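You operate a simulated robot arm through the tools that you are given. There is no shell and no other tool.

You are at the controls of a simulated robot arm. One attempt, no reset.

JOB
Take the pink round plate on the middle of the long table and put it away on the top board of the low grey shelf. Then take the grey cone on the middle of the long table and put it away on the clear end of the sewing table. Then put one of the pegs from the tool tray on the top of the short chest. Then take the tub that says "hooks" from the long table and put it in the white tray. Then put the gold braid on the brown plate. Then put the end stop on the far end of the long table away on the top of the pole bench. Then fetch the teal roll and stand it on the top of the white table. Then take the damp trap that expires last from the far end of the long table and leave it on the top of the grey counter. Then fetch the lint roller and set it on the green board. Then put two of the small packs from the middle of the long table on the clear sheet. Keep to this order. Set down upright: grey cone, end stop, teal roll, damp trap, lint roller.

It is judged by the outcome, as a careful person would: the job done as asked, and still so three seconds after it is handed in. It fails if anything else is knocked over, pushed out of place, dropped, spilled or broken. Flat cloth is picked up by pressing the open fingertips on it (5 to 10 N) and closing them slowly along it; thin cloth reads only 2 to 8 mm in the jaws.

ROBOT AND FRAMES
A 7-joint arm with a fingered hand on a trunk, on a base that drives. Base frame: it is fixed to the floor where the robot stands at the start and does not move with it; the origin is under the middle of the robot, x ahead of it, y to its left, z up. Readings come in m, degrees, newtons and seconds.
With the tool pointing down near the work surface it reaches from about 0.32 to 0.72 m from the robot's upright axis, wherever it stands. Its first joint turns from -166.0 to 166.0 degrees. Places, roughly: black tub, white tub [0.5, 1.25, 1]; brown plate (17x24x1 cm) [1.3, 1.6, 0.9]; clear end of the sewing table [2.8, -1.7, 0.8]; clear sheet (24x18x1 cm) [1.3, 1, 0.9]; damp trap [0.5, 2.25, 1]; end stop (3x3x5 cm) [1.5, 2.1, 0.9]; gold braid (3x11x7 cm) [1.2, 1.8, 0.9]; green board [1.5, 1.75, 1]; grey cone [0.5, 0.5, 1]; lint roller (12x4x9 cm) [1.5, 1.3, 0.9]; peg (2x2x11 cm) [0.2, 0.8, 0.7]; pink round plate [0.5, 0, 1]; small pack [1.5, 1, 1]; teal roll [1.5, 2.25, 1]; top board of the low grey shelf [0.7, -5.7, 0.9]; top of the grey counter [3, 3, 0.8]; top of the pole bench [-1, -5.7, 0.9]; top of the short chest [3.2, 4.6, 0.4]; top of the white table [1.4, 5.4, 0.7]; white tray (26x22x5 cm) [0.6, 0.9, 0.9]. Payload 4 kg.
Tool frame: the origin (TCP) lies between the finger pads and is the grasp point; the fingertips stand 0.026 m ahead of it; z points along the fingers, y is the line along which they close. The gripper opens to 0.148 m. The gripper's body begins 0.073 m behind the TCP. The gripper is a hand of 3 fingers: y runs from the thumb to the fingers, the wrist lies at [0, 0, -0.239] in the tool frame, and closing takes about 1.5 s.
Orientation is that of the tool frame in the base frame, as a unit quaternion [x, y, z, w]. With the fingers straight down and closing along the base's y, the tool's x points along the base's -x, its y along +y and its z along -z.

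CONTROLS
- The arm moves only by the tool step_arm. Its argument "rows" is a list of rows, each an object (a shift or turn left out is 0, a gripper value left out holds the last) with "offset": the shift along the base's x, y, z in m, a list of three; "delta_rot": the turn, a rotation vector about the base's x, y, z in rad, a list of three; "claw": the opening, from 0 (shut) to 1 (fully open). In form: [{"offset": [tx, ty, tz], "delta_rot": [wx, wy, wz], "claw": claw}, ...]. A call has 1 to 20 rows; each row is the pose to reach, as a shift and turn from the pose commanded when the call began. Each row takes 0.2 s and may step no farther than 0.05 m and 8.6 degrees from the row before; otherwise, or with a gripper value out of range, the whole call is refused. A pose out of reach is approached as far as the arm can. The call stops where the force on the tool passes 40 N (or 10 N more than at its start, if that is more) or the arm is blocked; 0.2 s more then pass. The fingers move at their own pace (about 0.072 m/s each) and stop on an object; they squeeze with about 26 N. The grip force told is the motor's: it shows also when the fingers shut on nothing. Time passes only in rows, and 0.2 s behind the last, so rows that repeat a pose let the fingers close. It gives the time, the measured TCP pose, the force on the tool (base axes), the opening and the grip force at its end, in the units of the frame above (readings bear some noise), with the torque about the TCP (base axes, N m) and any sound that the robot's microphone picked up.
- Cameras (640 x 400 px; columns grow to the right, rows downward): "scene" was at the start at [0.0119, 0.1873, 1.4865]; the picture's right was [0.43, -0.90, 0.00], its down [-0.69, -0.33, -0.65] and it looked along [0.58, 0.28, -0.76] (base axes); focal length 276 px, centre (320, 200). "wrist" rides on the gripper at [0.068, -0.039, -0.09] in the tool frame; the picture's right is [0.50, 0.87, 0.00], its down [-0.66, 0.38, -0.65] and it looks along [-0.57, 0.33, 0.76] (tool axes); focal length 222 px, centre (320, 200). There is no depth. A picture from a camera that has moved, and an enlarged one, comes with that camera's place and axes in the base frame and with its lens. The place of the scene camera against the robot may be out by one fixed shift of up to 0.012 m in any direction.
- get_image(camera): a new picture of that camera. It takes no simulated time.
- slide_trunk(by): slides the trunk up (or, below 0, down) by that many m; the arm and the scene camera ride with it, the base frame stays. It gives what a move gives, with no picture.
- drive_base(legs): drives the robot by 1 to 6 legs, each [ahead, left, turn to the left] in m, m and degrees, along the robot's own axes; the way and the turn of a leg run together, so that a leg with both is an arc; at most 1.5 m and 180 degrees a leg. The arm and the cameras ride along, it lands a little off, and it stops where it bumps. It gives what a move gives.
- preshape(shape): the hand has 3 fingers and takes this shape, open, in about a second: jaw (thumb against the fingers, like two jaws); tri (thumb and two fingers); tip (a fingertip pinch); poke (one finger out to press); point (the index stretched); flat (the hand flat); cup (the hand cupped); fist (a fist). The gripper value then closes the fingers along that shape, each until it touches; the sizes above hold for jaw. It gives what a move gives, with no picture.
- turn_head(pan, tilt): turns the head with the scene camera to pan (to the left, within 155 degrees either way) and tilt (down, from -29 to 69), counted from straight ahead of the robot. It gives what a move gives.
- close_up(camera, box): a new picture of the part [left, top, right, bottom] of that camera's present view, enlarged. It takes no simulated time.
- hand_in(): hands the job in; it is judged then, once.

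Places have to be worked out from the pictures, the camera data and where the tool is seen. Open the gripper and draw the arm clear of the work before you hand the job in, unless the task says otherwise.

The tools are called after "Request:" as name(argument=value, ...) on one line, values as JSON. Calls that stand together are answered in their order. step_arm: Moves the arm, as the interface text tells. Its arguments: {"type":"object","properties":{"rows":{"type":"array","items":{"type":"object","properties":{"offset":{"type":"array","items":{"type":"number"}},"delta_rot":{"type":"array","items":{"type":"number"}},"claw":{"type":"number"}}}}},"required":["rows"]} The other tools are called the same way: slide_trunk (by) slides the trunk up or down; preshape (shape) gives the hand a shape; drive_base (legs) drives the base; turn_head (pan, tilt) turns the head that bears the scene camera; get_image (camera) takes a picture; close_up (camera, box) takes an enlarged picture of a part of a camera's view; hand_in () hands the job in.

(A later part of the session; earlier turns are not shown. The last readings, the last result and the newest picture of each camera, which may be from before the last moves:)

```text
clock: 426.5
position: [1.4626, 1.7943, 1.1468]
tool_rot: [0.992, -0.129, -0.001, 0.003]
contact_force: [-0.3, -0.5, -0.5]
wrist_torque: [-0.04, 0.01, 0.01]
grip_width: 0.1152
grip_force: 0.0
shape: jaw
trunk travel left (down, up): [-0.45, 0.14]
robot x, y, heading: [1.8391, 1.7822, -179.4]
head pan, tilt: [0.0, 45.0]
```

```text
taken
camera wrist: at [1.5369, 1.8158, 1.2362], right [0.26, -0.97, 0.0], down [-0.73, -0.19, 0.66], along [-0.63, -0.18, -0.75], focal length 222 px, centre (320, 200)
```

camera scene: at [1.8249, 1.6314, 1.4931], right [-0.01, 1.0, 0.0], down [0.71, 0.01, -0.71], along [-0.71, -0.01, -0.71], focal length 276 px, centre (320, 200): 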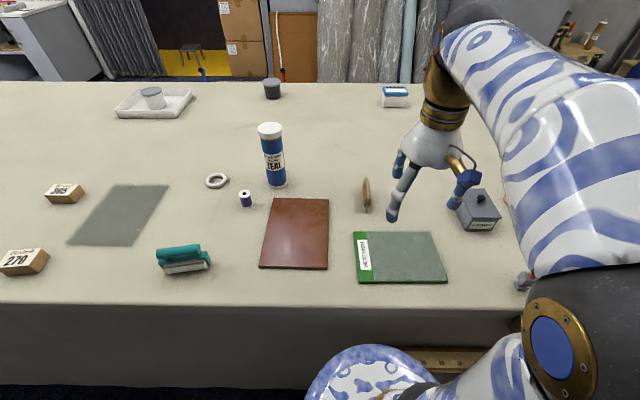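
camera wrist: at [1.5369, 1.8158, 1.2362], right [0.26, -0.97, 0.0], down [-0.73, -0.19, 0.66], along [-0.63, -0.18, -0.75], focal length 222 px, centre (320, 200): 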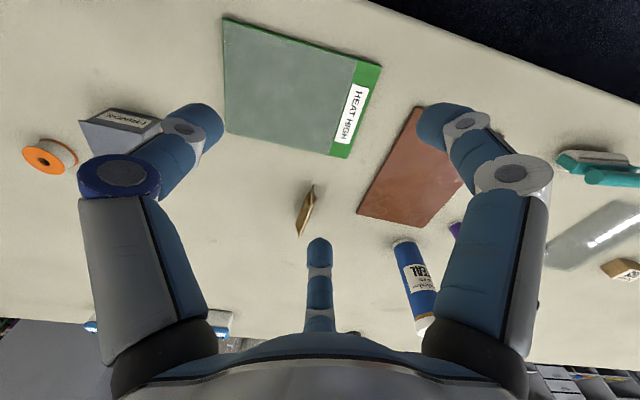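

I turn the hand to close across the card (along y) and move above it.

Request:
step_arm(rows=[{"offset": [-0.04, -0.004, -0.01], "delta_rot": [0, 0, 0.05], "claw": 1.0}, {"offset": [-0.08, -0.008, -0.02], "delta_rot": [0, 0, 0.1], "claw": 1.0}, {"offset": [-0.12, -0.012, -0.03], "delta_rot": [0, 0, 0.15], "claw": 1.0}, {"offset": [-0.16, -0.016, -0.04], "delta_rot": [0, 0, 0.2], "claw": 1.0}, {"offset": [-0.2, -0.02, -0.055], "delta_rot": [0, 0, 0.2], "claw": 1.0}, {"offset": [-0.24, -0.025, -0.067], "delta_rot": [0, 0, 0.2], "claw": 1.0}, {"offset": [-0.24, -0.025, -0.067], "delta_rot": [0, 0, 0.2], "claw": 1.0}])

Request:
get_image(camera="wrist")

Request:
close_up(camera="wrist", box=[270, 40, 370, 140])

```text
clock: 428.1
position: [1.2209, 1.7719, 1.0783]
tool_rot: [1.0, -0.029, 0.0, 0.002]
contact_force: [0.0, -0.4, -0.8]
wrist_torque: [0.03, -0.01, 0.01]
grip_width: 0.148
grip_force: 0.1
shape: jaw
trunk travel left (down, up): [-0.45, 0.14]
robot x, y, heading: [1.8423, 1.7797, -179.4]
head pan, tilt: [0.0, 45.0]
```

```text
taken
camera wrist: at [1.2898, 1.807, 1.1691], right [0.45, -0.89, 0.0], down [-0.68, -0.34, 0.66], along [-0.58, -0.3, -0.75], focal length 222 px, centre (320, 200)
```

wrist: 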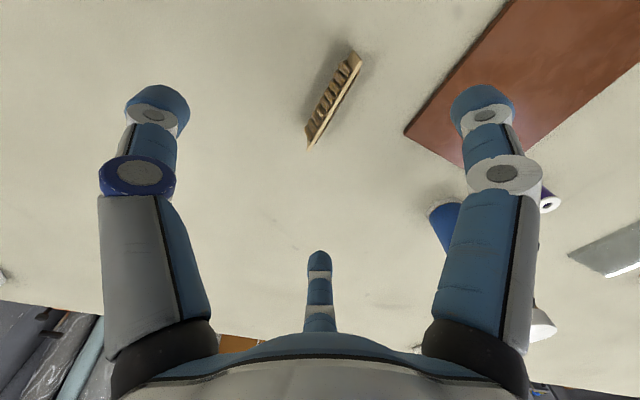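

```text
4.00 times, centred on (320, 90) of wrist
camera zoom: at [1.2898, 1.807, 1.1691], right [0.45, -0.89, 0.0], down [-0.68, -0.34, 0.66], along [-0.58, -0.3, -0.75], focal length 888 px, centre (320, 640)
```

zoom: 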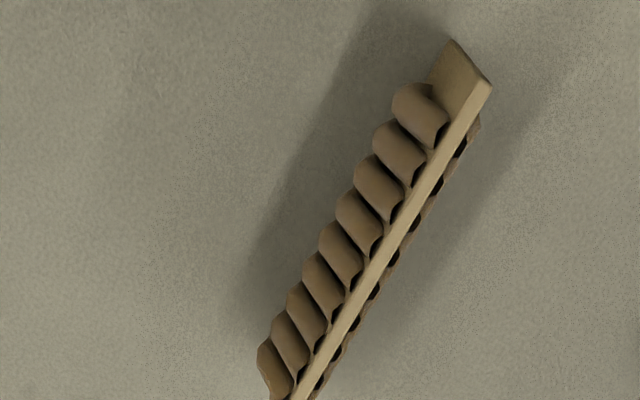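

The card's centre is at (1.2275, 1.762), top ≈0.945, running along x within 3°. I align and descend with the hand open around it.

Request:
step_arm(rows=[{"offset": [0.008, -0.01, -0.02]}, {"offset": [0.008, -0.01, -0.06]}, {"offset": [0.008, -0.01, -0.1]}, {"offset": [0.008, -0.01, -0.13]}, {"offset": [0.008, -0.01, -0.153]}, {"offset": [0.008, -0.01, -0.153]}])

Request:
get_image(camera="wrist")

Request:
close_up(camera="scene", box=[310, 110, 430, 230])

```text
clock: 429.5
position: [1.2288, 1.7604, 0.9275]
tool_rot: [1.0, -0.028, -0.001, 0.002]
contact_force: [-0.5, -0.3, -0.4]
wrist_torque: [0.04, -0.02, 0.02]
grip_width: 0.1481
grip_force: 0.1
shape: jaw
trunk travel left (down, up): [-0.45, 0.14]
robot x, y, heading: [1.8427, 1.7769, -179.5]
head pan, tilt: [0.0, 45.0]
```

```text
taken
camera wrist: at [1.2987, 1.796, 1.017], right [0.45, -0.89, 0.0], down [-0.68, -0.34, 0.66], along [-0.59, -0.3, -0.75], focal length 222 px, centre (320, 200)
```

wrist: 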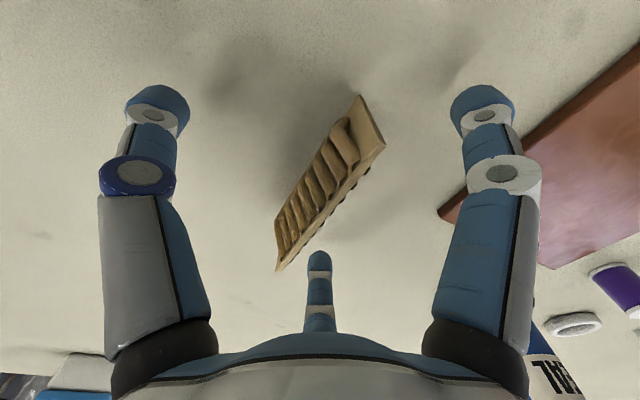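

```text
3.33 times, centred on (370, 170) of scene
camera zoom: at [1.825, 1.6314, 1.4932], right [-0.01, 1.0, 0.0], down [0.71, 0.01, -0.71], along [-0.71, -0.01, -0.71], focal length 919 px, centre (153, 300)
```

zoom: 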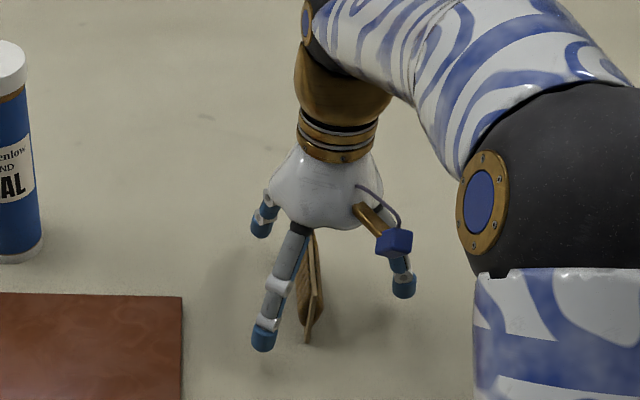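

The card is centred between thumb and fingers. I close slowly.

Request:
step_arm(rows=[{"claw": 0.8}, {"claw": 0.6}, {"claw": 0.45}, {"claw": 0.3}, {"claw": 0.2}, {"claw": 0.1}, {"claw": 0.0}, {"claw": 0.0}, {"claw": 0.0}])

Request:
get_image(camera="wrist")

Request:
close_up(camera="scene", box=[310, 110, 430, 230])

```text
clock: 431.5
position: [1.2295, 1.7606, 0.9298]
tool_rot: [1.0, -0.03, -0.001, 0.002]
contact_force: [0.1, -1.0, -0.3]
wrist_torque: [-0.01, -0.01, 0.02]
grip_width: 0.0237
grip_force: 25.9
shape: jaw
trunk travel left (down, up): [-0.45, 0.14]
robot x, y, heading: [1.8432, 1.7784, -179.3]
head pan, tilt: [0.0, 45.0]
```

```text
taken
camera wrist: at [1.2987, 1.796, 1.0174], right [0.45, -0.89, 0.0], down [-0.68, -0.34, 0.66], along [-0.59, -0.3, -0.75], focal length 222 px, centre (320, 200)
```

wrist: 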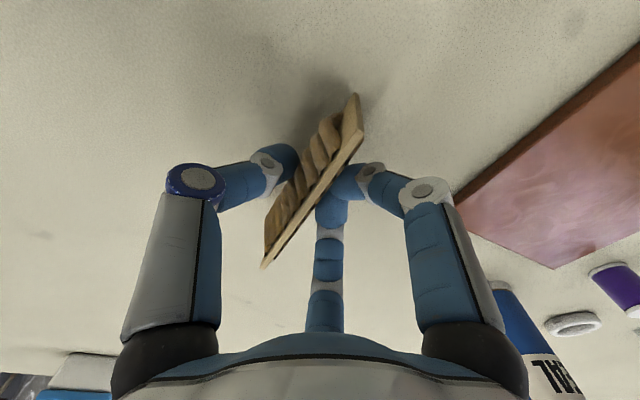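

```text
3.33 times, centred on (370, 170) of scene
camera zoom: at [1.8251, 1.6313, 1.4931], right [-0.01, 1.0, 0.0], down [0.71, 0.01, -0.71], along [-0.71, -0.01, -0.71], focal length 919 px, centre (153, 300)
```

zoom: 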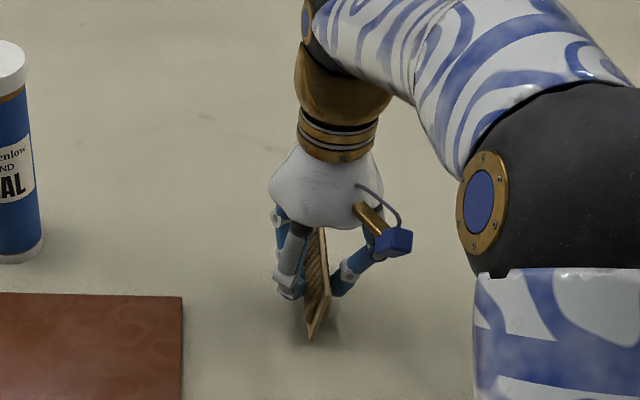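

Gripped at 24 mm. I lift and look at how it hangs.

Request:
step_arm(rows=[{"offset": [0, 0, 0.01]}, {"offset": [0, 0, 0.03]}, {"offset": [0, 0, 0.06]}, {"offset": [0, 0, 0.08]}, {"offset": [0, 0, 0.08]}])

Request:
get_image(camera="wrist")

Request:
close_up(camera="scene", box=[310, 90, 430, 210])

```text
clock: 432.7
position: [1.2322, 1.7597, 1.0075]
tool_rot: [1.0, -0.028, -0.001, 0.002]
contact_force: [-0.7, -0.5, -1.3]
wrist_torque: [-0.01, 0.02, 0.0]
grip_width: 0.0237
grip_force: 26.4
shape: jaw
trunk travel left (down, up): [-0.45, 0.14]
robot x, y, heading: [1.8411, 1.7759, -179.0]
head pan, tilt: [0.0, 45.0]
```

```text
taken
camera wrist: at [1.3005, 1.7942, 1.097], right [0.45, -0.89, 0.0], down [-0.68, -0.34, 0.66], along [-0.59, -0.3, -0.75], focal length 222 px, centre (320, 200)
```

wrist: 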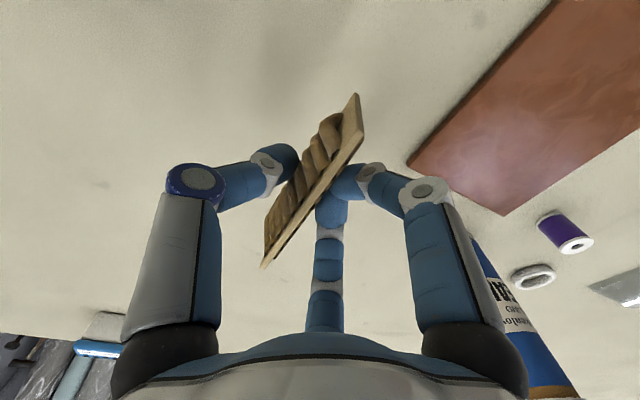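

```text
3.33 times, centred on (370, 150) of scene
camera zoom: at [1.825, 1.6314, 1.4931], right [-0.01, 1.0, 0.0], down [0.71, 0.01, -0.71], along [-0.71, -0.01, -0.71], focal length 919 px, centre (153, 367)
```

zoom: 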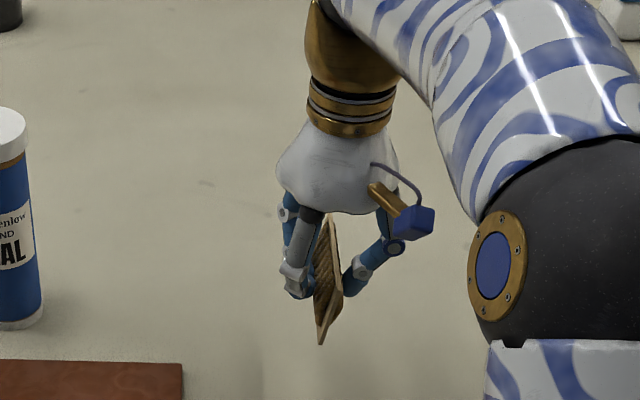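

The card hangs leaning about 12° (top toward +y). I carry it over the brown plate's middle and tilt the hand +0.2 rad about x to bring it upright.

Request:
step_arm(rows=[{"offset": [0.018, -0.032, 0.02]}, {"offset": [0.036, -0.064, 0.03], "delta_rot": [0.05, 0, 0]}, {"offset": [0.054, -0.096, 0.03], "delta_rot": [0.1, 0, 0]}, {"offset": [0.072, -0.128, 0.03], "delta_rot": [0.15, 0, 0]}, {"offset": [0.09, -0.16, 0.03], "delta_rot": [0.2, 0, 0]}, {"offset": [0.105, -0.193, 0.03], "delta_rot": [0.2, 0, 0]}, {"offset": [0.105, -0.193, 0.03], "delta_rot": [0.2, 0, 0]}])

Request:
get_image(camera="wrist")

Request:
close_up(camera="scene", box=[230, 120, 390, 280])

```text
clock: 434.3
position: [1.3349, 1.5675, 1.0377]
tool_rot: [0.995, -0.029, -0.004, -0.097]
contact_force: [-0.2, 0.7, -0.3]
wrist_torque: [0.01, 0.02, -0.01]
grip_width: 0.0237
grip_force: 25.6
shape: jaw
trunk travel left (down, up): [-0.45, 0.14]
robot x, y, heading: [1.8441, 1.7785, -179.4]
head pan, tilt: [0.0, 45.0]
```

```text
taken
camera wrist: at [1.4037, 1.5844, 1.1318], right [0.45, -0.88, -0.17], down [-0.68, -0.46, 0.58], along [-0.59, -0.14, -0.8], focal length 222 px, centre (320, 200)
```

wrist: 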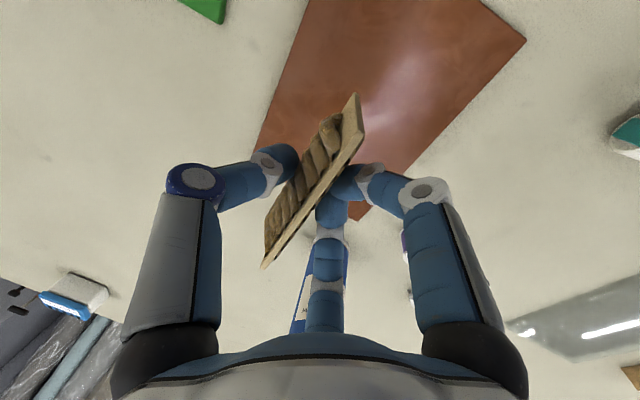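

```text
2.50 times, centred on (310, 200) of scene
camera zoom: at [1.825, 1.6312, 1.4931], right [-0.01, 1.0, 0.0], down [0.71, 0.01, -0.71], along [-0.71, -0.01, -0.71], focal length 689 px, centre (345, 200)
```

zoom: 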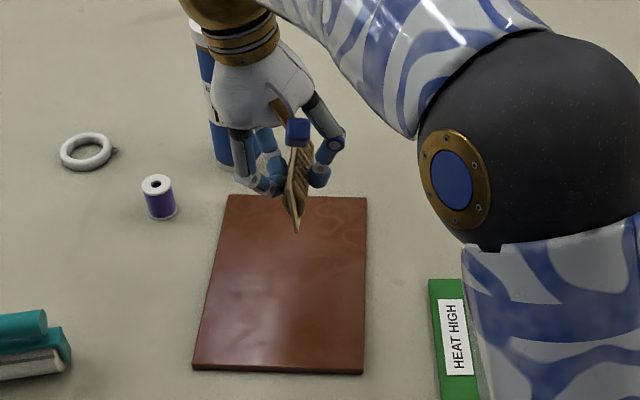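

The card hangs near vertical over the plate's middle. I lower toward the plate.

Request:
step_arm(rows=[{"offset": [0, 0, -0.03]}, {"offset": [0, 0, -0.06]}, {"offset": [0, 0, -0.075]}, {"offset": [0, 0, -0.082]}])

Request:
close_up(camera="scene", box=[230, 140, 390, 290])

```text
clock: 435.3
position: [1.3348, 1.5682, 0.9546]
tool_rot: [0.995, -0.028, -0.005, -0.097]
contact_force: [1.1, 0.7, -1.2]
wrist_torque: [0.01, 0.0, 0.02]
grip_width: 0.0237
grip_force: 25.6
shape: jaw
trunk travel left (down, up): [-0.45, 0.14]
robot x, y, heading: [1.8424, 1.7796, -179.3]
head pan, tilt: [0.0, 45.0]
```

```text
2.67 times, centred on (310, 215) of scene
camera zoom: at [1.825, 1.6313, 1.4931], right [-0.01, 1.0, 0.0], down [0.71, 0.01, -0.71], along [-0.71, -0.01, -0.71], focal length 735 px, centre (347, 160)
```

zoom: 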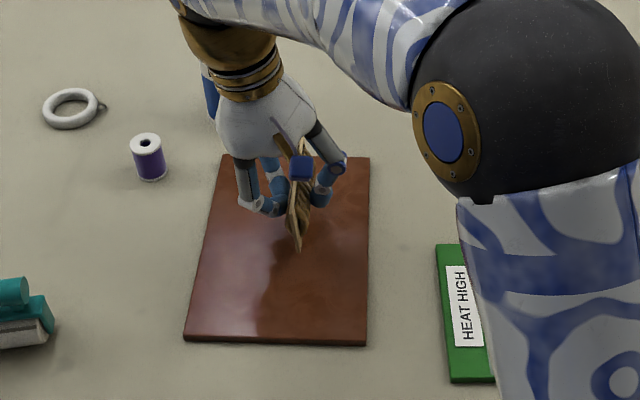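

Request:
step_arm(rows=[{"offset": [0, 0, -0.003]}, {"offset": [0, 0, -0.006]}])

```text
clock: 435.9
position: [1.335, 1.5684, 0.9495]
tool_rot: [0.995, -0.029, -0.004, -0.097]
contact_force: [-0.3, -0.2, -1.3]
wrist_torque: [0.02, 0.0, 0.02]
grip_width: 0.0232
grip_force: 25.6
shape: jaw
trunk travel left (down, up): [-0.45, 0.14]
robot x, y, heading: [1.8445, 1.7804, -179.2]
head pan, tilt: [0.0, 45.0]
```

Request:
step_arm(rows=[{"offset": [0, 0, -0.003]}, {"offset": [0, 0, -0.006]}])

```text
clock: 436.5
position: [1.3347, 1.5671, 0.9441]
tool_rot: [0.995, -0.029, -0.004, -0.097]
contact_force: [-0.6, 0.4, -0.1]
wrist_torque: [-0.01, -0.02, 0.04]
grip_width: 0.0236
grip_force: 26.0
shape: jaw
trunk travel left (down, up): [-0.45, 0.14]
robot x, y, heading: [1.8425, 1.7799, -179.5]
head pan, tilt: [0.0, 45.0]
```

Request:
step_arm(rows=[{"offset": [0, 0, -0.002]}, {"offset": [0, 0, -0.004]}])

Request:
close_up(camera="scene", box=[270, 160, 350, 260])

Request:
get_image(camera="wrist")

```text
clock: 437.1
position: [1.3351, 1.5674, 0.9387]
tool_rot: [0.995, -0.03, -0.004, -0.097]
contact_force: [-0.5, 0.7, -1.0]
wrist_torque: [0.0, -0.03, -0.02]
grip_width: 0.0235
grip_force: 26.2
shape: jaw
trunk travel left (down, up): [-0.45, 0.14]
robot x, y, heading: [1.8434, 1.7789, -179.2]
head pan, tilt: [0.0, 45.0]
```

```text
4.00 times, centred on (310, 210) of scene
camera zoom: at [1.825, 1.6313, 1.4931], right [-0.01, 1.0, 0.0], down [0.71, 0.01, -0.71], along [-0.71, -0.01, -0.71], focal length 1102 px, centre (360, 160)
```

zoom: 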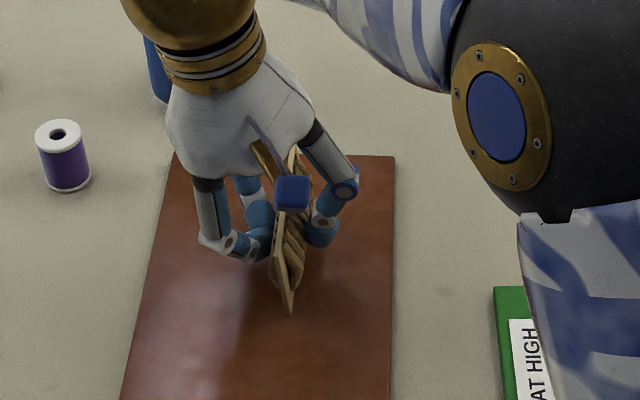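

```text
taken
camera wrist: at [1.4045, 1.5837, 1.0339], right [0.45, -0.88, -0.17], down [-0.68, -0.46, 0.58], along [-0.59, -0.14, -0.8], focal length 222 px, centre (320, 200)
```

wrist: 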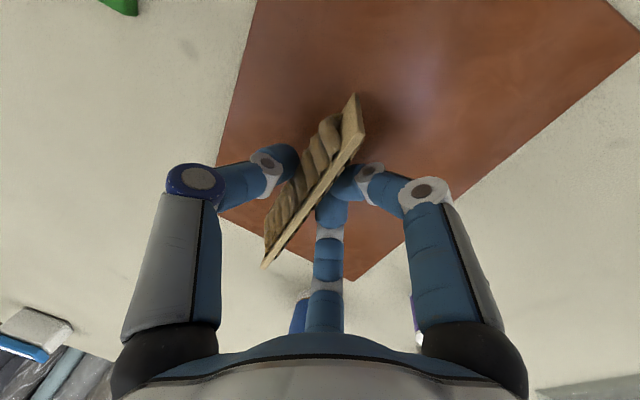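

Request:
step_arm(rows=[{"offset": [0, 0, -0.002]}, {"offset": [0, 0, -0.003]}])

```text
clock: 437.7
position: [1.3357, 1.5671, 0.9349]
tool_rot: [0.995, -0.029, -0.004, -0.096]
contact_force: [-0.3, -0.1, -0.4]
wrist_torque: [0.0, 0.01, 0.0]
grip_width: 0.0237
grip_force: 26.3
shape: jaw
trunk travel left (down, up): [-0.45, 0.14]
robot x, y, heading: [1.8435, 1.7813, -179.3]
head pan, tilt: [0.0, 45.0]
```

Request:
step_arm(rows=[{"offset": [0, 0, -0.002]}, {"offset": [0, 0, -0.003]}])

```text
clock: 438.3
position: [1.3359, 1.5666, 0.9357]
tool_rot: [0.995, -0.029, -0.006, -0.097]
contact_force: [2.0, 1.2, 17.3]
wrist_torque: [0.0, -0.06, 0.0]
grip_width: 0.0238
grip_force: 25.7
shape: jaw
trunk travel left (down, up): [-0.45, 0.14]
robot x, y, heading: [1.8436, 1.779, -179.1]
head pan, tilt: [0.0, 45.0]
```

Contact with the plate (17 N). I ease off 2 mm, then open slowly.

Request:
step_arm(rows=[{"offset": [0, 0, 0.002]}, {"offset": [0, 0, 0.0025]}])

```text
clock: 438.9
position: [1.3352, 1.5669, 0.9341]
tool_rot: [0.995, -0.03, -0.003, -0.098]
contact_force: [2.4, 0.7, 6.4]
wrist_torque: [0.05, -0.04, -0.02]
grip_width: 0.0236
grip_force: 25.6
shape: jaw
trunk travel left (down, up): [-0.45, 0.14]
robot x, y, heading: [1.8428, 1.7778, -179.4]
head pan, tilt: [0.0, 45.0]
```

Request:
step_arm(rows=[{"offset": [0, 0, 0.001]}, {"offset": [0, 0, 0.001], "claw": 0.2}, {"offset": [0, 0, 0.001], "claw": 0.22}, {"offset": [0, 0, 0.001], "claw": 0.25}, {"offset": [0, 0, 0.001], "claw": 0.3}, {"offset": [0, 0, 0.001], "claw": 0.35}, {"offset": [0, 0, 0.001], "claw": 0.4}, {"offset": [0, 0, 0.001], "claw": 0.5}, {"offset": [0, 0, 0.001], "claw": 0.5}])

Request:
close_up(camera="scene", box=[270, 160, 350, 260])

Request:
get_image(camera="wrist")

```text
clock: 440.9
position: [1.3354, 1.5669, 0.9362]
tool_rot: [0.995, -0.029, -0.004, -0.097]
contact_force: [-0.5, -0.2, -0.4]
wrist_torque: [-0.01, -0.02, 0.01]
grip_width: 0.0733
grip_force: 0.0
shape: jaw
trunk travel left (down, up): [-0.45, 0.14]
robot x, y, heading: [1.842, 1.778, -179.4]
head pan, tilt: [0.0, 45.0]
```

```text
4.00 times, centred on (310, 210) of scene
camera zoom: at [1.8251, 1.6313, 1.4931], right [-0.01, 1.0, 0.0], down [0.71, 0.01, -0.71], along [-0.71, -0.01, -0.71], focal length 1102 px, centre (360, 160)
```

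zoom: 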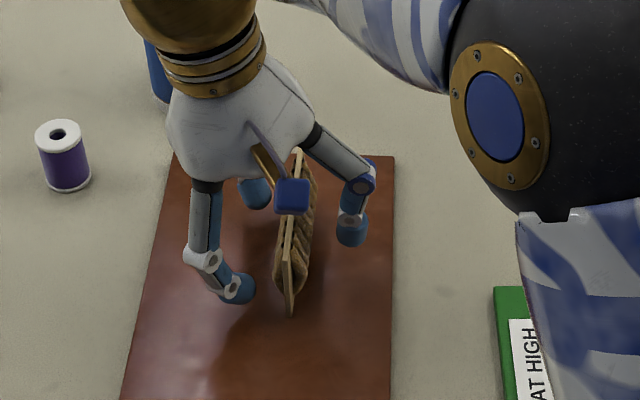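

```text
taken
camera wrist: at [1.4041, 1.5836, 1.031], right [0.45, -0.88, -0.17], down [-0.68, -0.46, 0.58], along [-0.59, -0.14, -0.8], focal length 222 px, centre (320, 200)
```

wrist: 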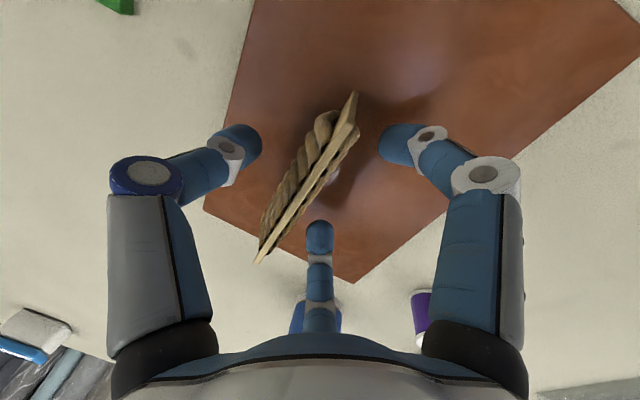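

The braid card stands on the plate. I open further and rise straight up, levelling the hand once clear.

Request:
step_arm(rows=[{"claw": 0.7}, {"claw": 0.7}, {"offset": [0, 0, 0.02], "claw": 0.7}, {"offset": [0, 0, 0.05], "claw": 0.7}, {"offset": [0, 0, 0.09], "claw": 0.7}, {"offset": [0, 0, 0.13], "claw": 0.7}, {"offset": [0.02, 0.02, 0.16], "delta_rot": [-0.05, 0, 0]}, {"offset": [0.05, 0.04, 0.18], "delta_rot": [-0.1, 0, 0]}, {"offset": [0.08, 0.06, 0.2], "delta_rot": [-0.15, 0, 0]}, {"offset": [0.11, 0.09, 0.21], "delta_rot": [-0.2, 0, 0]}, {"offset": [0.13, 0.12, 0.21], "delta_rot": [-0.2, 0, 0]}])

Request:
get_image(camera="scene")

Request:
get_image(camera="wrist")

```text
clock: 443.3
position: [1.4667, 1.6847, 1.1459]
tool_rot: [1.0, -0.028, -0.001, 0.004]
contact_force: [-0.4, -0.3, 0.3]
wrist_torque: [0.03, 0.01, 0.02]
grip_width: 0.1033
grip_force: 0.0
shape: jaw
trunk travel left (down, up): [-0.45, 0.14]
robot x, y, heading: [1.8432, 1.7803, -179.4]
head pan, tilt: [0.0, 45.0]
```

```text
taken
camera scene: at [1.8254, 1.6315, 1.4932], right [-0.01, 1.0, 0.0], down [0.71, 0.01, -0.71], along [-0.71, -0.01, -0.71], focal length 276 px, centre (320, 200)
```

scene: 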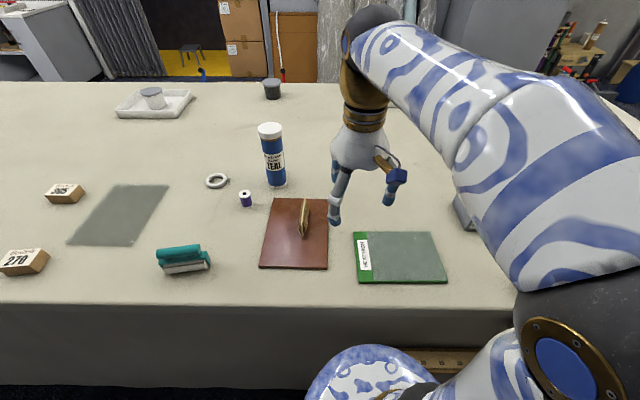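

```text
taken
camera wrist: at [1.5357, 1.7202, 1.2356], right [0.45, -0.89, 0.01], down [-0.68, -0.34, 0.66], along [-0.59, -0.3, -0.75], focal length 222 px, centre (320, 200)
```

wrist: 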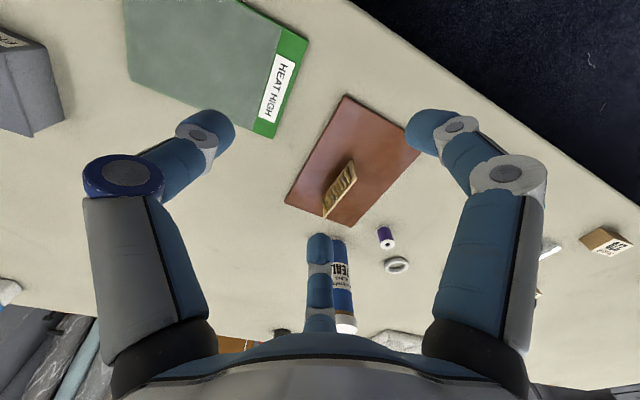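

The braid is on the brown plate. Now the end stop at the far end of the table; I look that way.

Request:
turn_head(pan=-45, tilt=40)

Request:
get_image(camera="scene")

```text
clock: 444.4
position: [1.4656, 1.684, 1.1472]
tool_rot: [1.0, -0.029, -0.001, 0.003]
contact_force: [1.0, -0.4, -0.4]
wrist_torque: [0.02, 0.0, 0.01]
grip_width: 0.1031
grip_force: 0.1
shape: jaw
trunk travel left (down, up): [-0.45, 0.14]
robot x, y, heading: [1.8433, 1.7797, -179.2]
head pan, tilt: [-45.0, 40.0]
```

```text
taken
camera scene: at [1.8456, 1.6917, 1.5004], right [0.7, 0.72, 0.0], down [0.46, -0.45, -0.77], along [-0.55, 0.53, -0.64], focal length 276 px, centre (320, 200)
```

scene: 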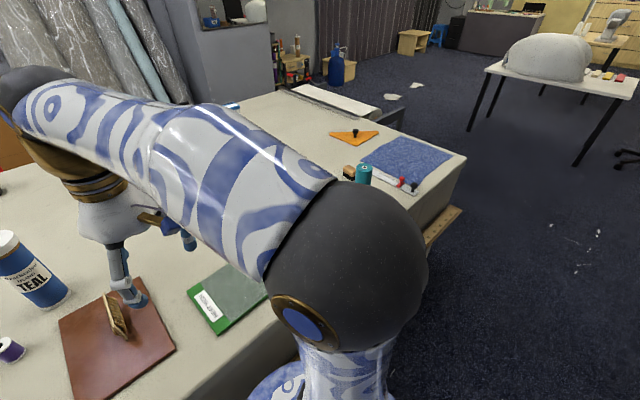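

The elbow hides that area. I back off slightly and slide north along the table to face the end stop.

Request:
drive_base(legs=[[-0.15, 0, -0.7], [0, -0.45, 0]])

Request:
turn_head(pan=0, tilt=45)

Request:
get_image(camera="scene")

```text
clock: 448.1
position: [1.6187, 2.1412, 1.1452]
tool_rot: [0.999, -0.039, -0.001, 0.002]
contact_force: [-0.1, 0.0, -1.1]
wrist_torque: [0.03, -0.05, -0.01]
grip_width: 0.1034
grip_force: 0.1
shape: jaw
trunk travel left (down, up): [-0.45, 0.14]
robot x, y, heading: [1.998, 2.2264, 179.7]
head pan, tilt: [-45.0, 40.0]
```

```text
clock: 449.2
position: [1.6175, 2.1404, 1.1458]
tool_rot: [0.999, -0.039, -0.001, 0.003]
contact_force: [-0.5, -0.3, -0.3]
wrist_torque: [-0.02, 0.04, -0.02]
grip_width: 0.1032
grip_force: 0.0
shape: jaw
trunk travel left (down, up): [-0.45, 0.14]
robot x, y, heading: [1.9935, 2.2312, 179.7]
head pan, tilt: [0.0, 45.0]
```

```text
taken
camera scene: at [1.9766, 2.0808, 1.4932], right [0.01, 1.0, 0.0], down [0.71, -0.01, -0.71], along [-0.71, 0.01, -0.71], focal length 276 px, centre (320, 200)
```

scene: 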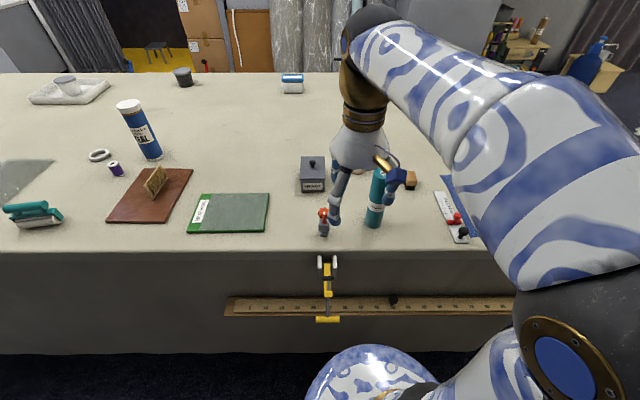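

Request:
close_up(camera="scene", box=[280, 150, 480, 270])

Request:
get_image(camera="wrist")

```text
3.20 times, centred on (380, 210) of scene
camera zoom: at [1.9766, 2.0808, 1.4932], right [0.01, 1.0, 0.0], down [0.71, -0.01, -0.71], along [-0.71, 0.01, -0.71], focal length 882 px, centre (128, 168)
```

zoom: 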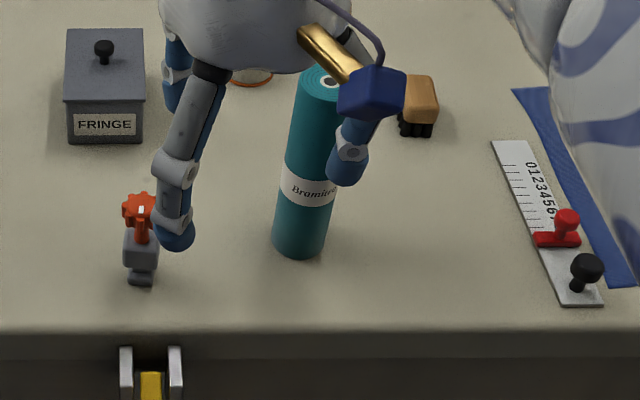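

```text
taken
camera wrist: at [1.6884, 2.1748, 1.2356], right [0.43, -0.9, 0.0], down [-0.68, -0.32, 0.66], along [-0.59, -0.29, -0.75], focal length 222 px, centre (320, 200)
```

wrist: 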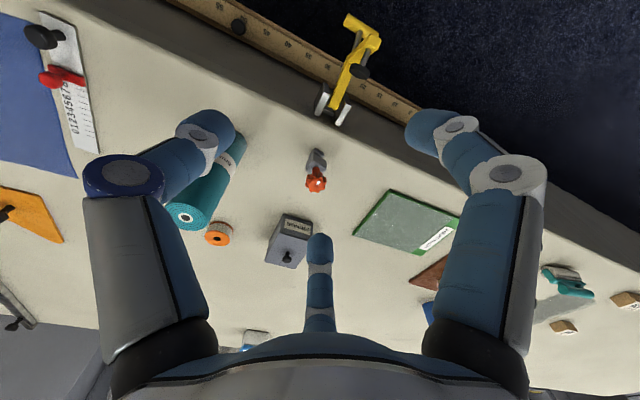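

Request:
close_up(camera="scene", box=[305, 195, 355, 245])

Request:
close_up(camera="wrist", box=[285, 130, 345, 200])

```text
8.00 times, centred on (330, 220) of scene
camera zoom: at [1.9766, 2.0808, 1.4932], right [0.01, 1.0, 0.0], down [0.71, -0.01, -0.71], along [-0.71, 0.01, -0.71], focal length 2205 px, centre (240, 40)
```

zoom: 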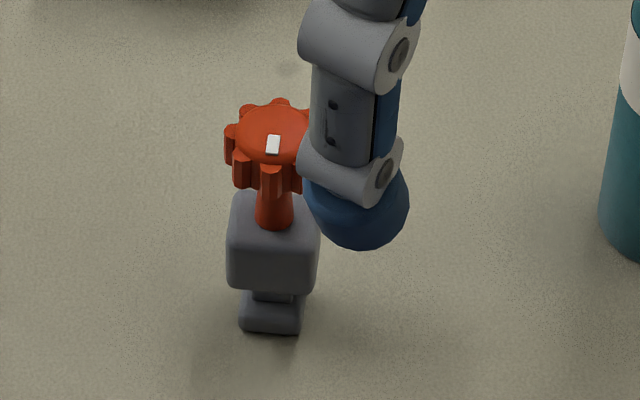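

```text
5.71 times, centred on (315, 165) of wrist
camera zoom: at [1.6884, 2.1748, 1.2356], right [0.43, -0.9, 0.0], down [-0.68, -0.32, 0.66], along [-0.59, -0.29, -0.75], focal length 1269 px, centre (349, 400)
```

zoom: 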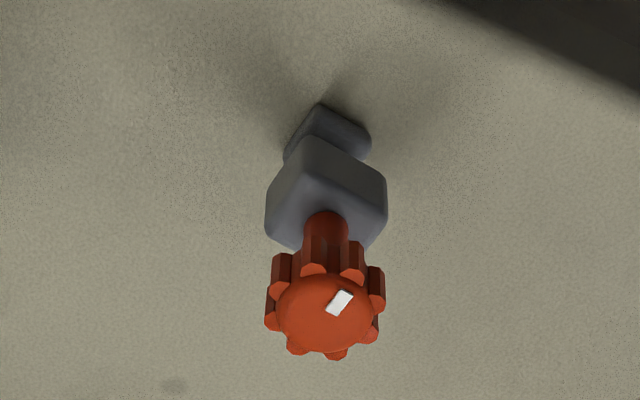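

The end stop is a grey block on a T-foot with a red star knob, at about (1.508, 2.095); the teal roll is close by at (1.466, 2.238). I move above it with the hand partly open.

Request:
step_arm(rows=[{"offset": [-0.028, -0.011, -0.02], "delta_rot": [0, 0, 0.04], "claw": 0.6}, {"offset": [-0.056, -0.022, -0.04], "delta_rot": [0, 0, 0.08], "claw": 0.6}, {"offset": [-0.084, -0.034, -0.055], "delta_rot": [0, 0, 0.08], "claw": 0.6}, {"offset": [-0.11, -0.045, -0.065], "delta_rot": [0, 0, 0.08], "claw": 0.6}, {"offset": [-0.11, -0.045, -0.065], "delta_rot": [0, 0, 0.08], "claw": 0.6}])

Request:
get_image(camera="wrist")

Request:
close_up(camera="wrist", box=[270, 20, 390, 140])

```text
clock: 450.4
position: [1.5066, 2.095, 1.0806]
tool_rot: [1.0, 0.001, -0.001, 0.003]
contact_force: [-0.1, 0.2, -0.3]
wrist_torque: [-0.03, -0.03, -0.02]
grip_width: 0.0894
grip_force: 0.0
shape: jaw
trunk travel left (down, up): [-0.45, 0.14]
robot x, y, heading: [1.9931, 2.2281, 179.6]
head pan, tilt: [0.0, 45.0]
```

```text
taken
camera wrist: at [1.5746, 2.1342, 1.1709], right [0.5, -0.86, 0.0], down [-0.65, -0.38, 0.66], along [-0.57, -0.33, -0.75], focal length 222 px, centre (320, 200)
```

wrist: 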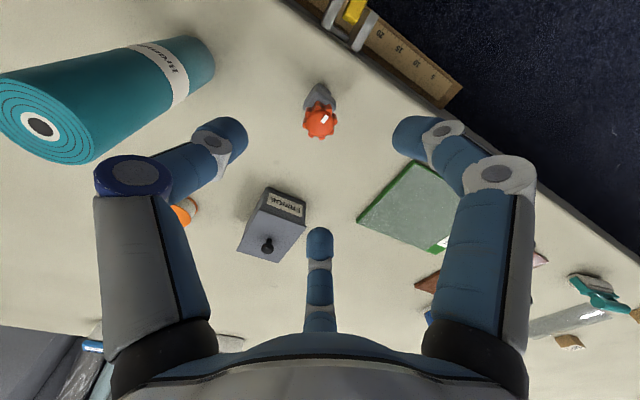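

```text
3.33 times, centred on (330, 80) of wrist
camera zoom: at [1.5746, 2.1342, 1.1709], right [0.5, -0.86, 0.0], down [-0.65, -0.38, 0.66], along [-0.57, -0.33, -0.75], focal length 740 px, centre (287, 600)
```

zoom: 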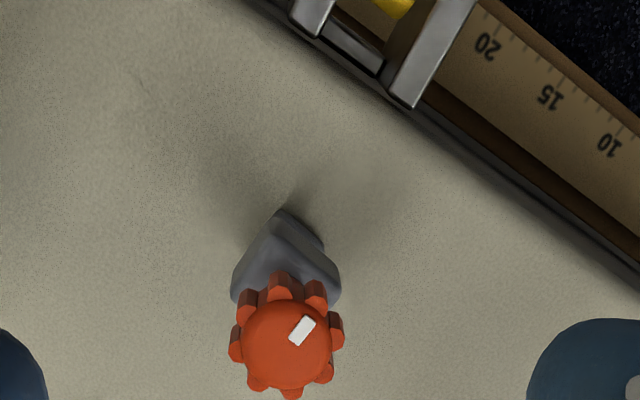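

Centred above it: knob top ≈0.97. I narrow the opening to stay clear of the clamp at the table edge, and descend to the block's mid-height.

Request:
step_arm(rows=[{"offset": [0, 0, -0.02], "claw": 0.46}, {"offset": [0, 0, -0.05], "claw": 0.46}, {"offset": [0, 0, -0.08], "claw": 0.46}, {"offset": [0, 0, -0.11], "claw": 0.46}, {"offset": [0, 0, -0.13], "claw": 0.46}, {"offset": [0, 0, -0.146], "claw": 0.46}, {"offset": [0, 0, -0.146], "claw": 0.46}])

Request:
get_image(camera="wrist")

Request:
close_up(camera="scene", box=[270, 160, 390, 260])

```text
clock: 452.0
position: [1.5095, 2.0965, 0.9348]
tool_rot: [1.0, 0.001, -0.001, 0.003]
contact_force: [-1.6, -0.2, -1.0]
wrist_torque: [-0.02, -0.01, 0.0]
grip_width: 0.0684
grip_force: 0.1
shape: jaw
trunk travel left (down, up): [-0.45, 0.14]
robot x, y, heading: [1.9956, 2.226, 179.4]
head pan, tilt: [0.0, 45.0]
```

```text
taken
camera wrist: at [1.5768, 2.1357, 1.0239], right [0.5, -0.87, 0.0], down [-0.65, -0.38, 0.66], along [-0.57, -0.33, -0.75], focal length 222 px, centre (320, 200)
```

wrist: 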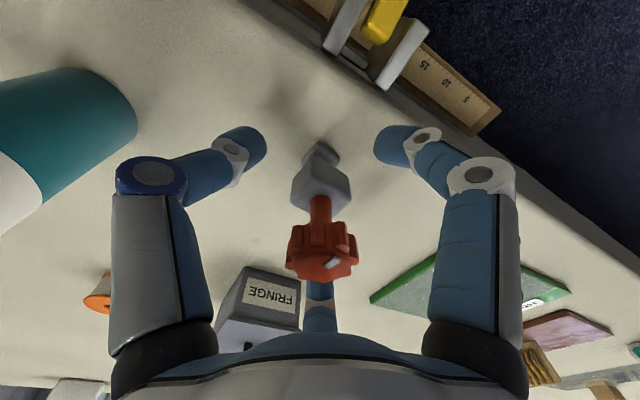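

```text
4.00 times, centred on (330, 210) of scene
camera zoom: at [1.9765, 2.0807, 1.4931], right [0.01, 1.0, 0.0], down [0.71, -0.01, -0.71], along [-0.71, 0.01, -0.71], focal length 1102 px, centre (280, 160)
```

zoom: 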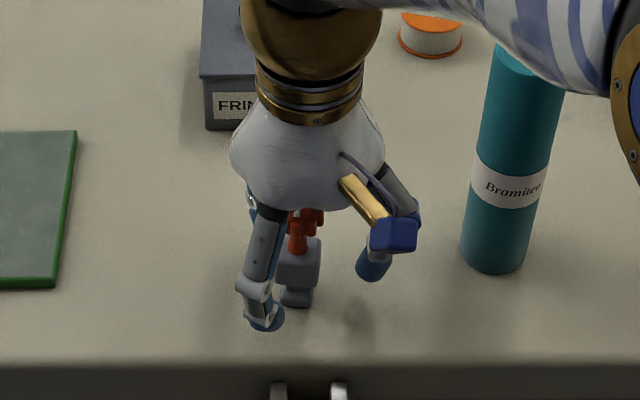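

The block stands between the fingers. I close on it slowly.

Request:
step_arm(rows=[{"claw": 0.4}, {"claw": 0.35}, {"claw": 0.3}, {"claw": 0.25}, {"claw": 0.2}, {"claw": 0.1}, {"claw": 0.0}, {"claw": 0.0}])

Request:
get_image(camera="wrist")

Request:
close_up(camera="scene", box=[270, 160, 390, 260])

```text
clock: 453.8
position: [1.5098, 2.0977, 0.935]
tool_rot: [1.0, 0.001, -0.002, 0.002]
contact_force: [0.0, 0.4, -0.5]
wrist_torque: [0.02, 0.03, 0.02]
grip_width: 0.0223
grip_force: 26.0
shape: jaw
trunk travel left (down, up): [-0.45, 0.14]
robot x, y, heading: [1.9924, 2.2267, 179.6]
head pan, tilt: [0.0, 45.0]
```

```text
taken
camera wrist: at [1.5768, 2.1357, 1.0242], right [0.5, -0.86, 0.0], down [-0.65, -0.38, 0.66], along [-0.57, -0.33, -0.75], focal length 222 px, centre (320, 200)
```

wrist: 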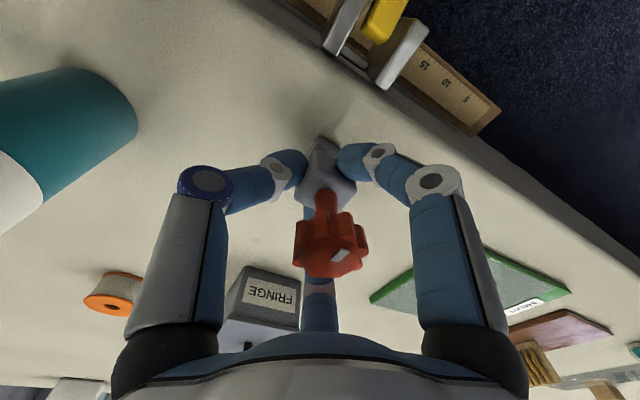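

```text
4.00 times, centred on (330, 210) of scene
camera zoom: at [1.9765, 2.0807, 1.4931], right [0.01, 1.0, 0.0], down [0.71, -0.01, -0.71], along [-0.71, 0.01, -0.71], focal length 1102 px, centre (280, 160)
```

zoom: 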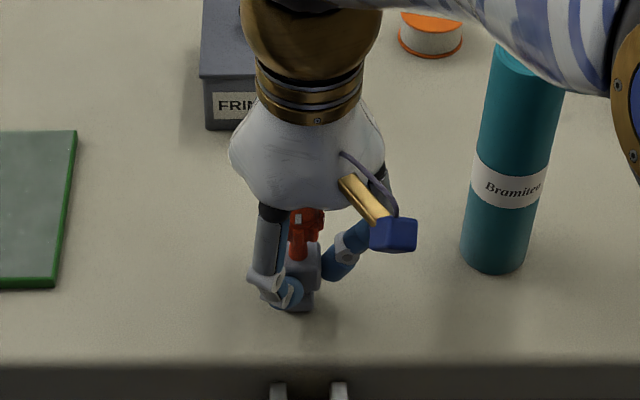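

Gripped; it tilted slightly in the grip. I lift it and look.

Request:
step_arm(rows=[{"offset": [0, 0, 0.01]}, {"offset": [0, 0, 0.03]}, {"offset": [0, 0, 0.06]}, {"offset": [0, 0, 0.1]}, {"offset": [0, 0, 0.14]}, {"offset": [0, 0, 0.14]}])

Request:
close_up(camera="wrist", box=[240, 100, 400, 300])

Request:
close_up(camera="scene", box=[270, 110, 390, 220])

```text
clock: 455.2
position: [1.5093, 2.099, 1.073]
tool_rot: [1.0, 0.001, -0.001, 0.003]
contact_force: [0.6, -0.3, -0.5]
wrist_torque: [-0.02, -0.01, 0.01]
grip_width: 0.0222
grip_force: 25.4
shape: jaw
trunk travel left (down, up): [-0.45, 0.14]
robot x, y, heading: [2.0028, 2.2237, 179.5]
head pan, tilt: [0.0, 45.0]
```

```text
2.00 times, centred on (320, 200) of wrist
camera zoom: at [1.5765, 2.1387, 1.1636], right [0.5, -0.87, 0.0], down [-0.65, -0.38, 0.66], along [-0.57, -0.33, -0.75], focal length 444 px, centre (320, 200)
```

zoom: 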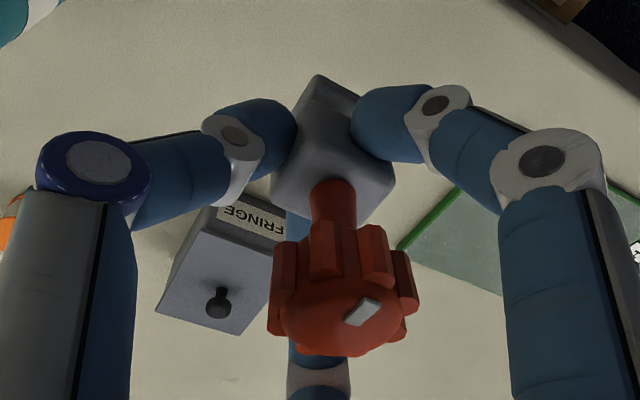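

```text
3.64 times, centred on (330, 165) of scene
camera zoom: at [1.9766, 2.0807, 1.4931], right [0.01, 1.0, 0.0], down [0.71, -0.01, -0.71], along [-0.71, 0.01, -0.71], focal length 1002 px, centre (284, 327)
```

zoom: 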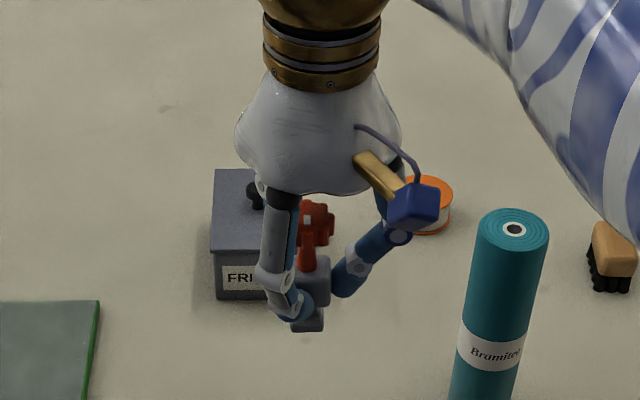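

It hangs within a few degrees of upright. I draw it in and set off for the pole bench: south along the far side, round the table's right end, then down the corridor.

Request:
step_arm(rows=[{"offset": [0.03, 0.03, 0.02]}, {"offset": [0.06, 0.06, 0.04]}, {"offset": [0.09, 0.09, 0.06]}, {"offset": [0.1, 0.12, 0.08]}])

Request:
drive_base(legs=[[-0.06, 0, 0.4], [0, 1.4, 0]])

```text
clock: 456.2
position: [1.6102, 2.2174, 1.1543]
tool_rot: [1.0, 0.0, 0.0, 0.004]
contact_force: [0.1, 0.0, 0.6]
wrist_torque: [0.02, 0.02, 0.03]
grip_width: 0.0219
grip_force: 25.8
shape: jaw
trunk travel left (down, up): [-0.45, 0.14]
robot x, y, heading: [1.9964, 2.2264, 179.8]
head pan, tilt: [0.0, 45.0]
```

```text
clock: 463.8
position: [1.6609, 0.8027, 1.1553]
tool_rot: [1.0, 0.0, 0.0, 0.002]
contact_force: [-0.7, 0.3, 0.4]
wrist_torque: [0.01, -0.01, 0.0]
grip_width: 0.0219
grip_force: 25.7
shape: jaw
trunk travel left (down, up): [-0.45, 0.14]
robot x, y, heading: [2.0493, 0.8129, 179.2]
head pan, tilt: [0.0, 45.0]
```

Request:
drive_base(legs=[[0, 1.4, 0.8], [0, 1.0, 0]])

Request:
drive_base(legs=[[0, 1.05, 0]])

```text
clock: 475.7
position: [1.6551, -1.6254, 1.155]
tool_rot: [1.0, 0.008, -0.001, 0.003]
contact_force: [-0.6, 1.0, 0.2]
wrist_torque: [0.01, 0.01, 0.03]
grip_width: 0.0219
grip_force: 26.5
shape: jaw
trunk travel left (down, up): [-0.45, 0.14]
robot x, y, heading: [2.0457, -1.6079, -179.9]
head pan, tilt: [0.0, 45.0]
```

```text
clock: 481.1
position: [1.6701, -2.6893, 1.1552]
tool_rot: [1.0, 0.015, 0.0, 0.002]
contact_force: [0.4, 0.7, -0.5]
wrist_torque: [-0.03, 0.01, 0.0]
grip_width: 0.022
grip_force: 25.6
shape: jaw
trunk travel left (down, up): [-0.45, 0.14]
robot x, y, heading: [2.0577, -2.6638, -178.8]
head pan, tilt: [0.0, 45.0]
```

Request:
drive_base(legs=[[1.45, 0, -1.2], [1.4, 0, 0]])

```text
clock: 494.7
position: [-1.1312, -2.7115, 1.1545]
tool_rot: [1.0, 0.005, -0.001, 0.002]
contact_force: [0.8, 0.2, -0.3]
wrist_torque: [-0.04, -0.01, 0.0]
grip_width: 0.0219
grip_force: 25.5
shape: jaw
trunk travel left (down, up): [-0.45, 0.14]
robot x, y, heading: [-0.7433, -2.6932, -179.7]
head pan, tilt: [0.0, 45.0]
```

Request:
drive_base(legs=[[0, 0, 89.7], [1.3, 0, 0], [0.75, 0, 0]])

Request:
turn_head(pan=0, tilt=45)

Request:
get_image(camera="scene")

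```text
clock: 508.6
position: [-0.7374, -5.1283, 1.1552]
tool_rot: [0.701, 0.714, 0.001, 0.002]
contact_force: [-0.5, 0.4, -0.8]
wrist_torque: [-0.02, -0.01, -0.02]
grip_width: 0.0219
grip_force: 26.0
shape: jaw
trunk travel left (down, up): [-0.45, 0.14]
robot x, y, heading: [-0.7541, -4.7407, -89.6]
head pan, tilt: [0.0, 45.0]
```

```text
clock: 509.2
position: [-0.7382, -5.1283, 1.1549]
tool_rot: [0.701, 0.713, 0.002, 0.003]
contact_force: [-0.2, -0.4, -0.6]
wrist_torque: [0.02, 0.01, -0.01]
grip_width: 0.022
grip_force: 26.2
shape: jaw
trunk travel left (down, up): [-0.45, 0.14]
robot x, y, heading: [-0.7494, -4.7393, -89.4]
head pan, tilt: [0.0, 45.0]
```

```text
taken
camera scene: at [-0.6031, -4.7572, 1.4931], right [-1.0, -0.01, 0.0], down [-0.01, 0.71, -0.71], along [0.01, -0.71, -0.71], focal length 276 px, centre (320, 200)
```

scene: 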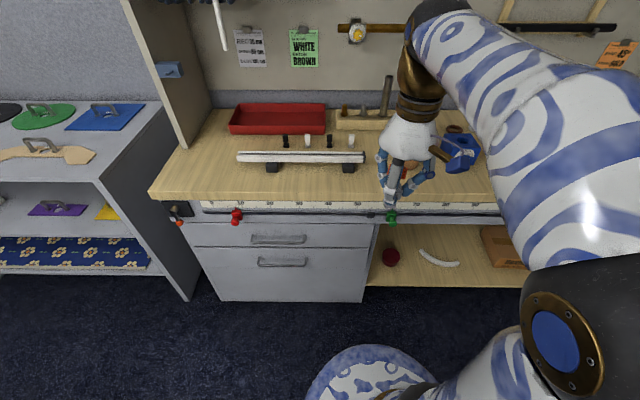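

I enlarge the bench top to find a clear spot.

Request:
close_up(camera="scene", box=[140, 90, 400, 240])

Request:
turn_head(pan=-35, tilt=35)

Request:
get_image(camera="scene")

```text
2.46 times, centred on (270, 165) of scene
camera zoom: at [-0.6031, -4.7572, 1.4931], right [-1.0, -0.01, 0.0], down [-0.01, 0.71, -0.71], along [0.01, -0.71, -0.71], focal length 678 px, centre (443, 286)
```

zoom: 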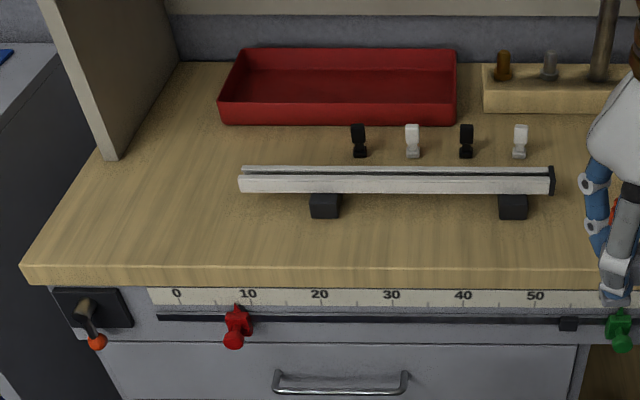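

```text
clock: 510.3
position: [-0.7371, -5.1282, 1.1559]
tool_rot: [0.701, 0.713, 0.001, 0.003]
contact_force: [-0.1, -0.2, -0.3]
wrist_torque: [-0.01, 0.01, 0.0]
grip_width: 0.0218
grip_force: 25.8
shape: jaw
trunk travel left (down, up): [-0.45, 0.14]
robot x, y, heading: [-0.7564, -4.742, -89.3]
head pan, tilt: [-35.0, 35.0]
```

```text
taken
camera scene: at [-0.6536, -4.7485, 1.508], right [-0.82, 0.57, 0.0], down [0.32, 0.47, -0.82], along [-0.46, -0.68, -0.57], focal length 276 px, centre (320, 200)
```

scene: 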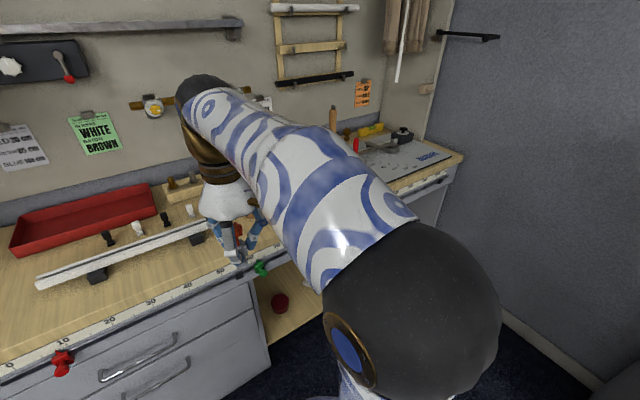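

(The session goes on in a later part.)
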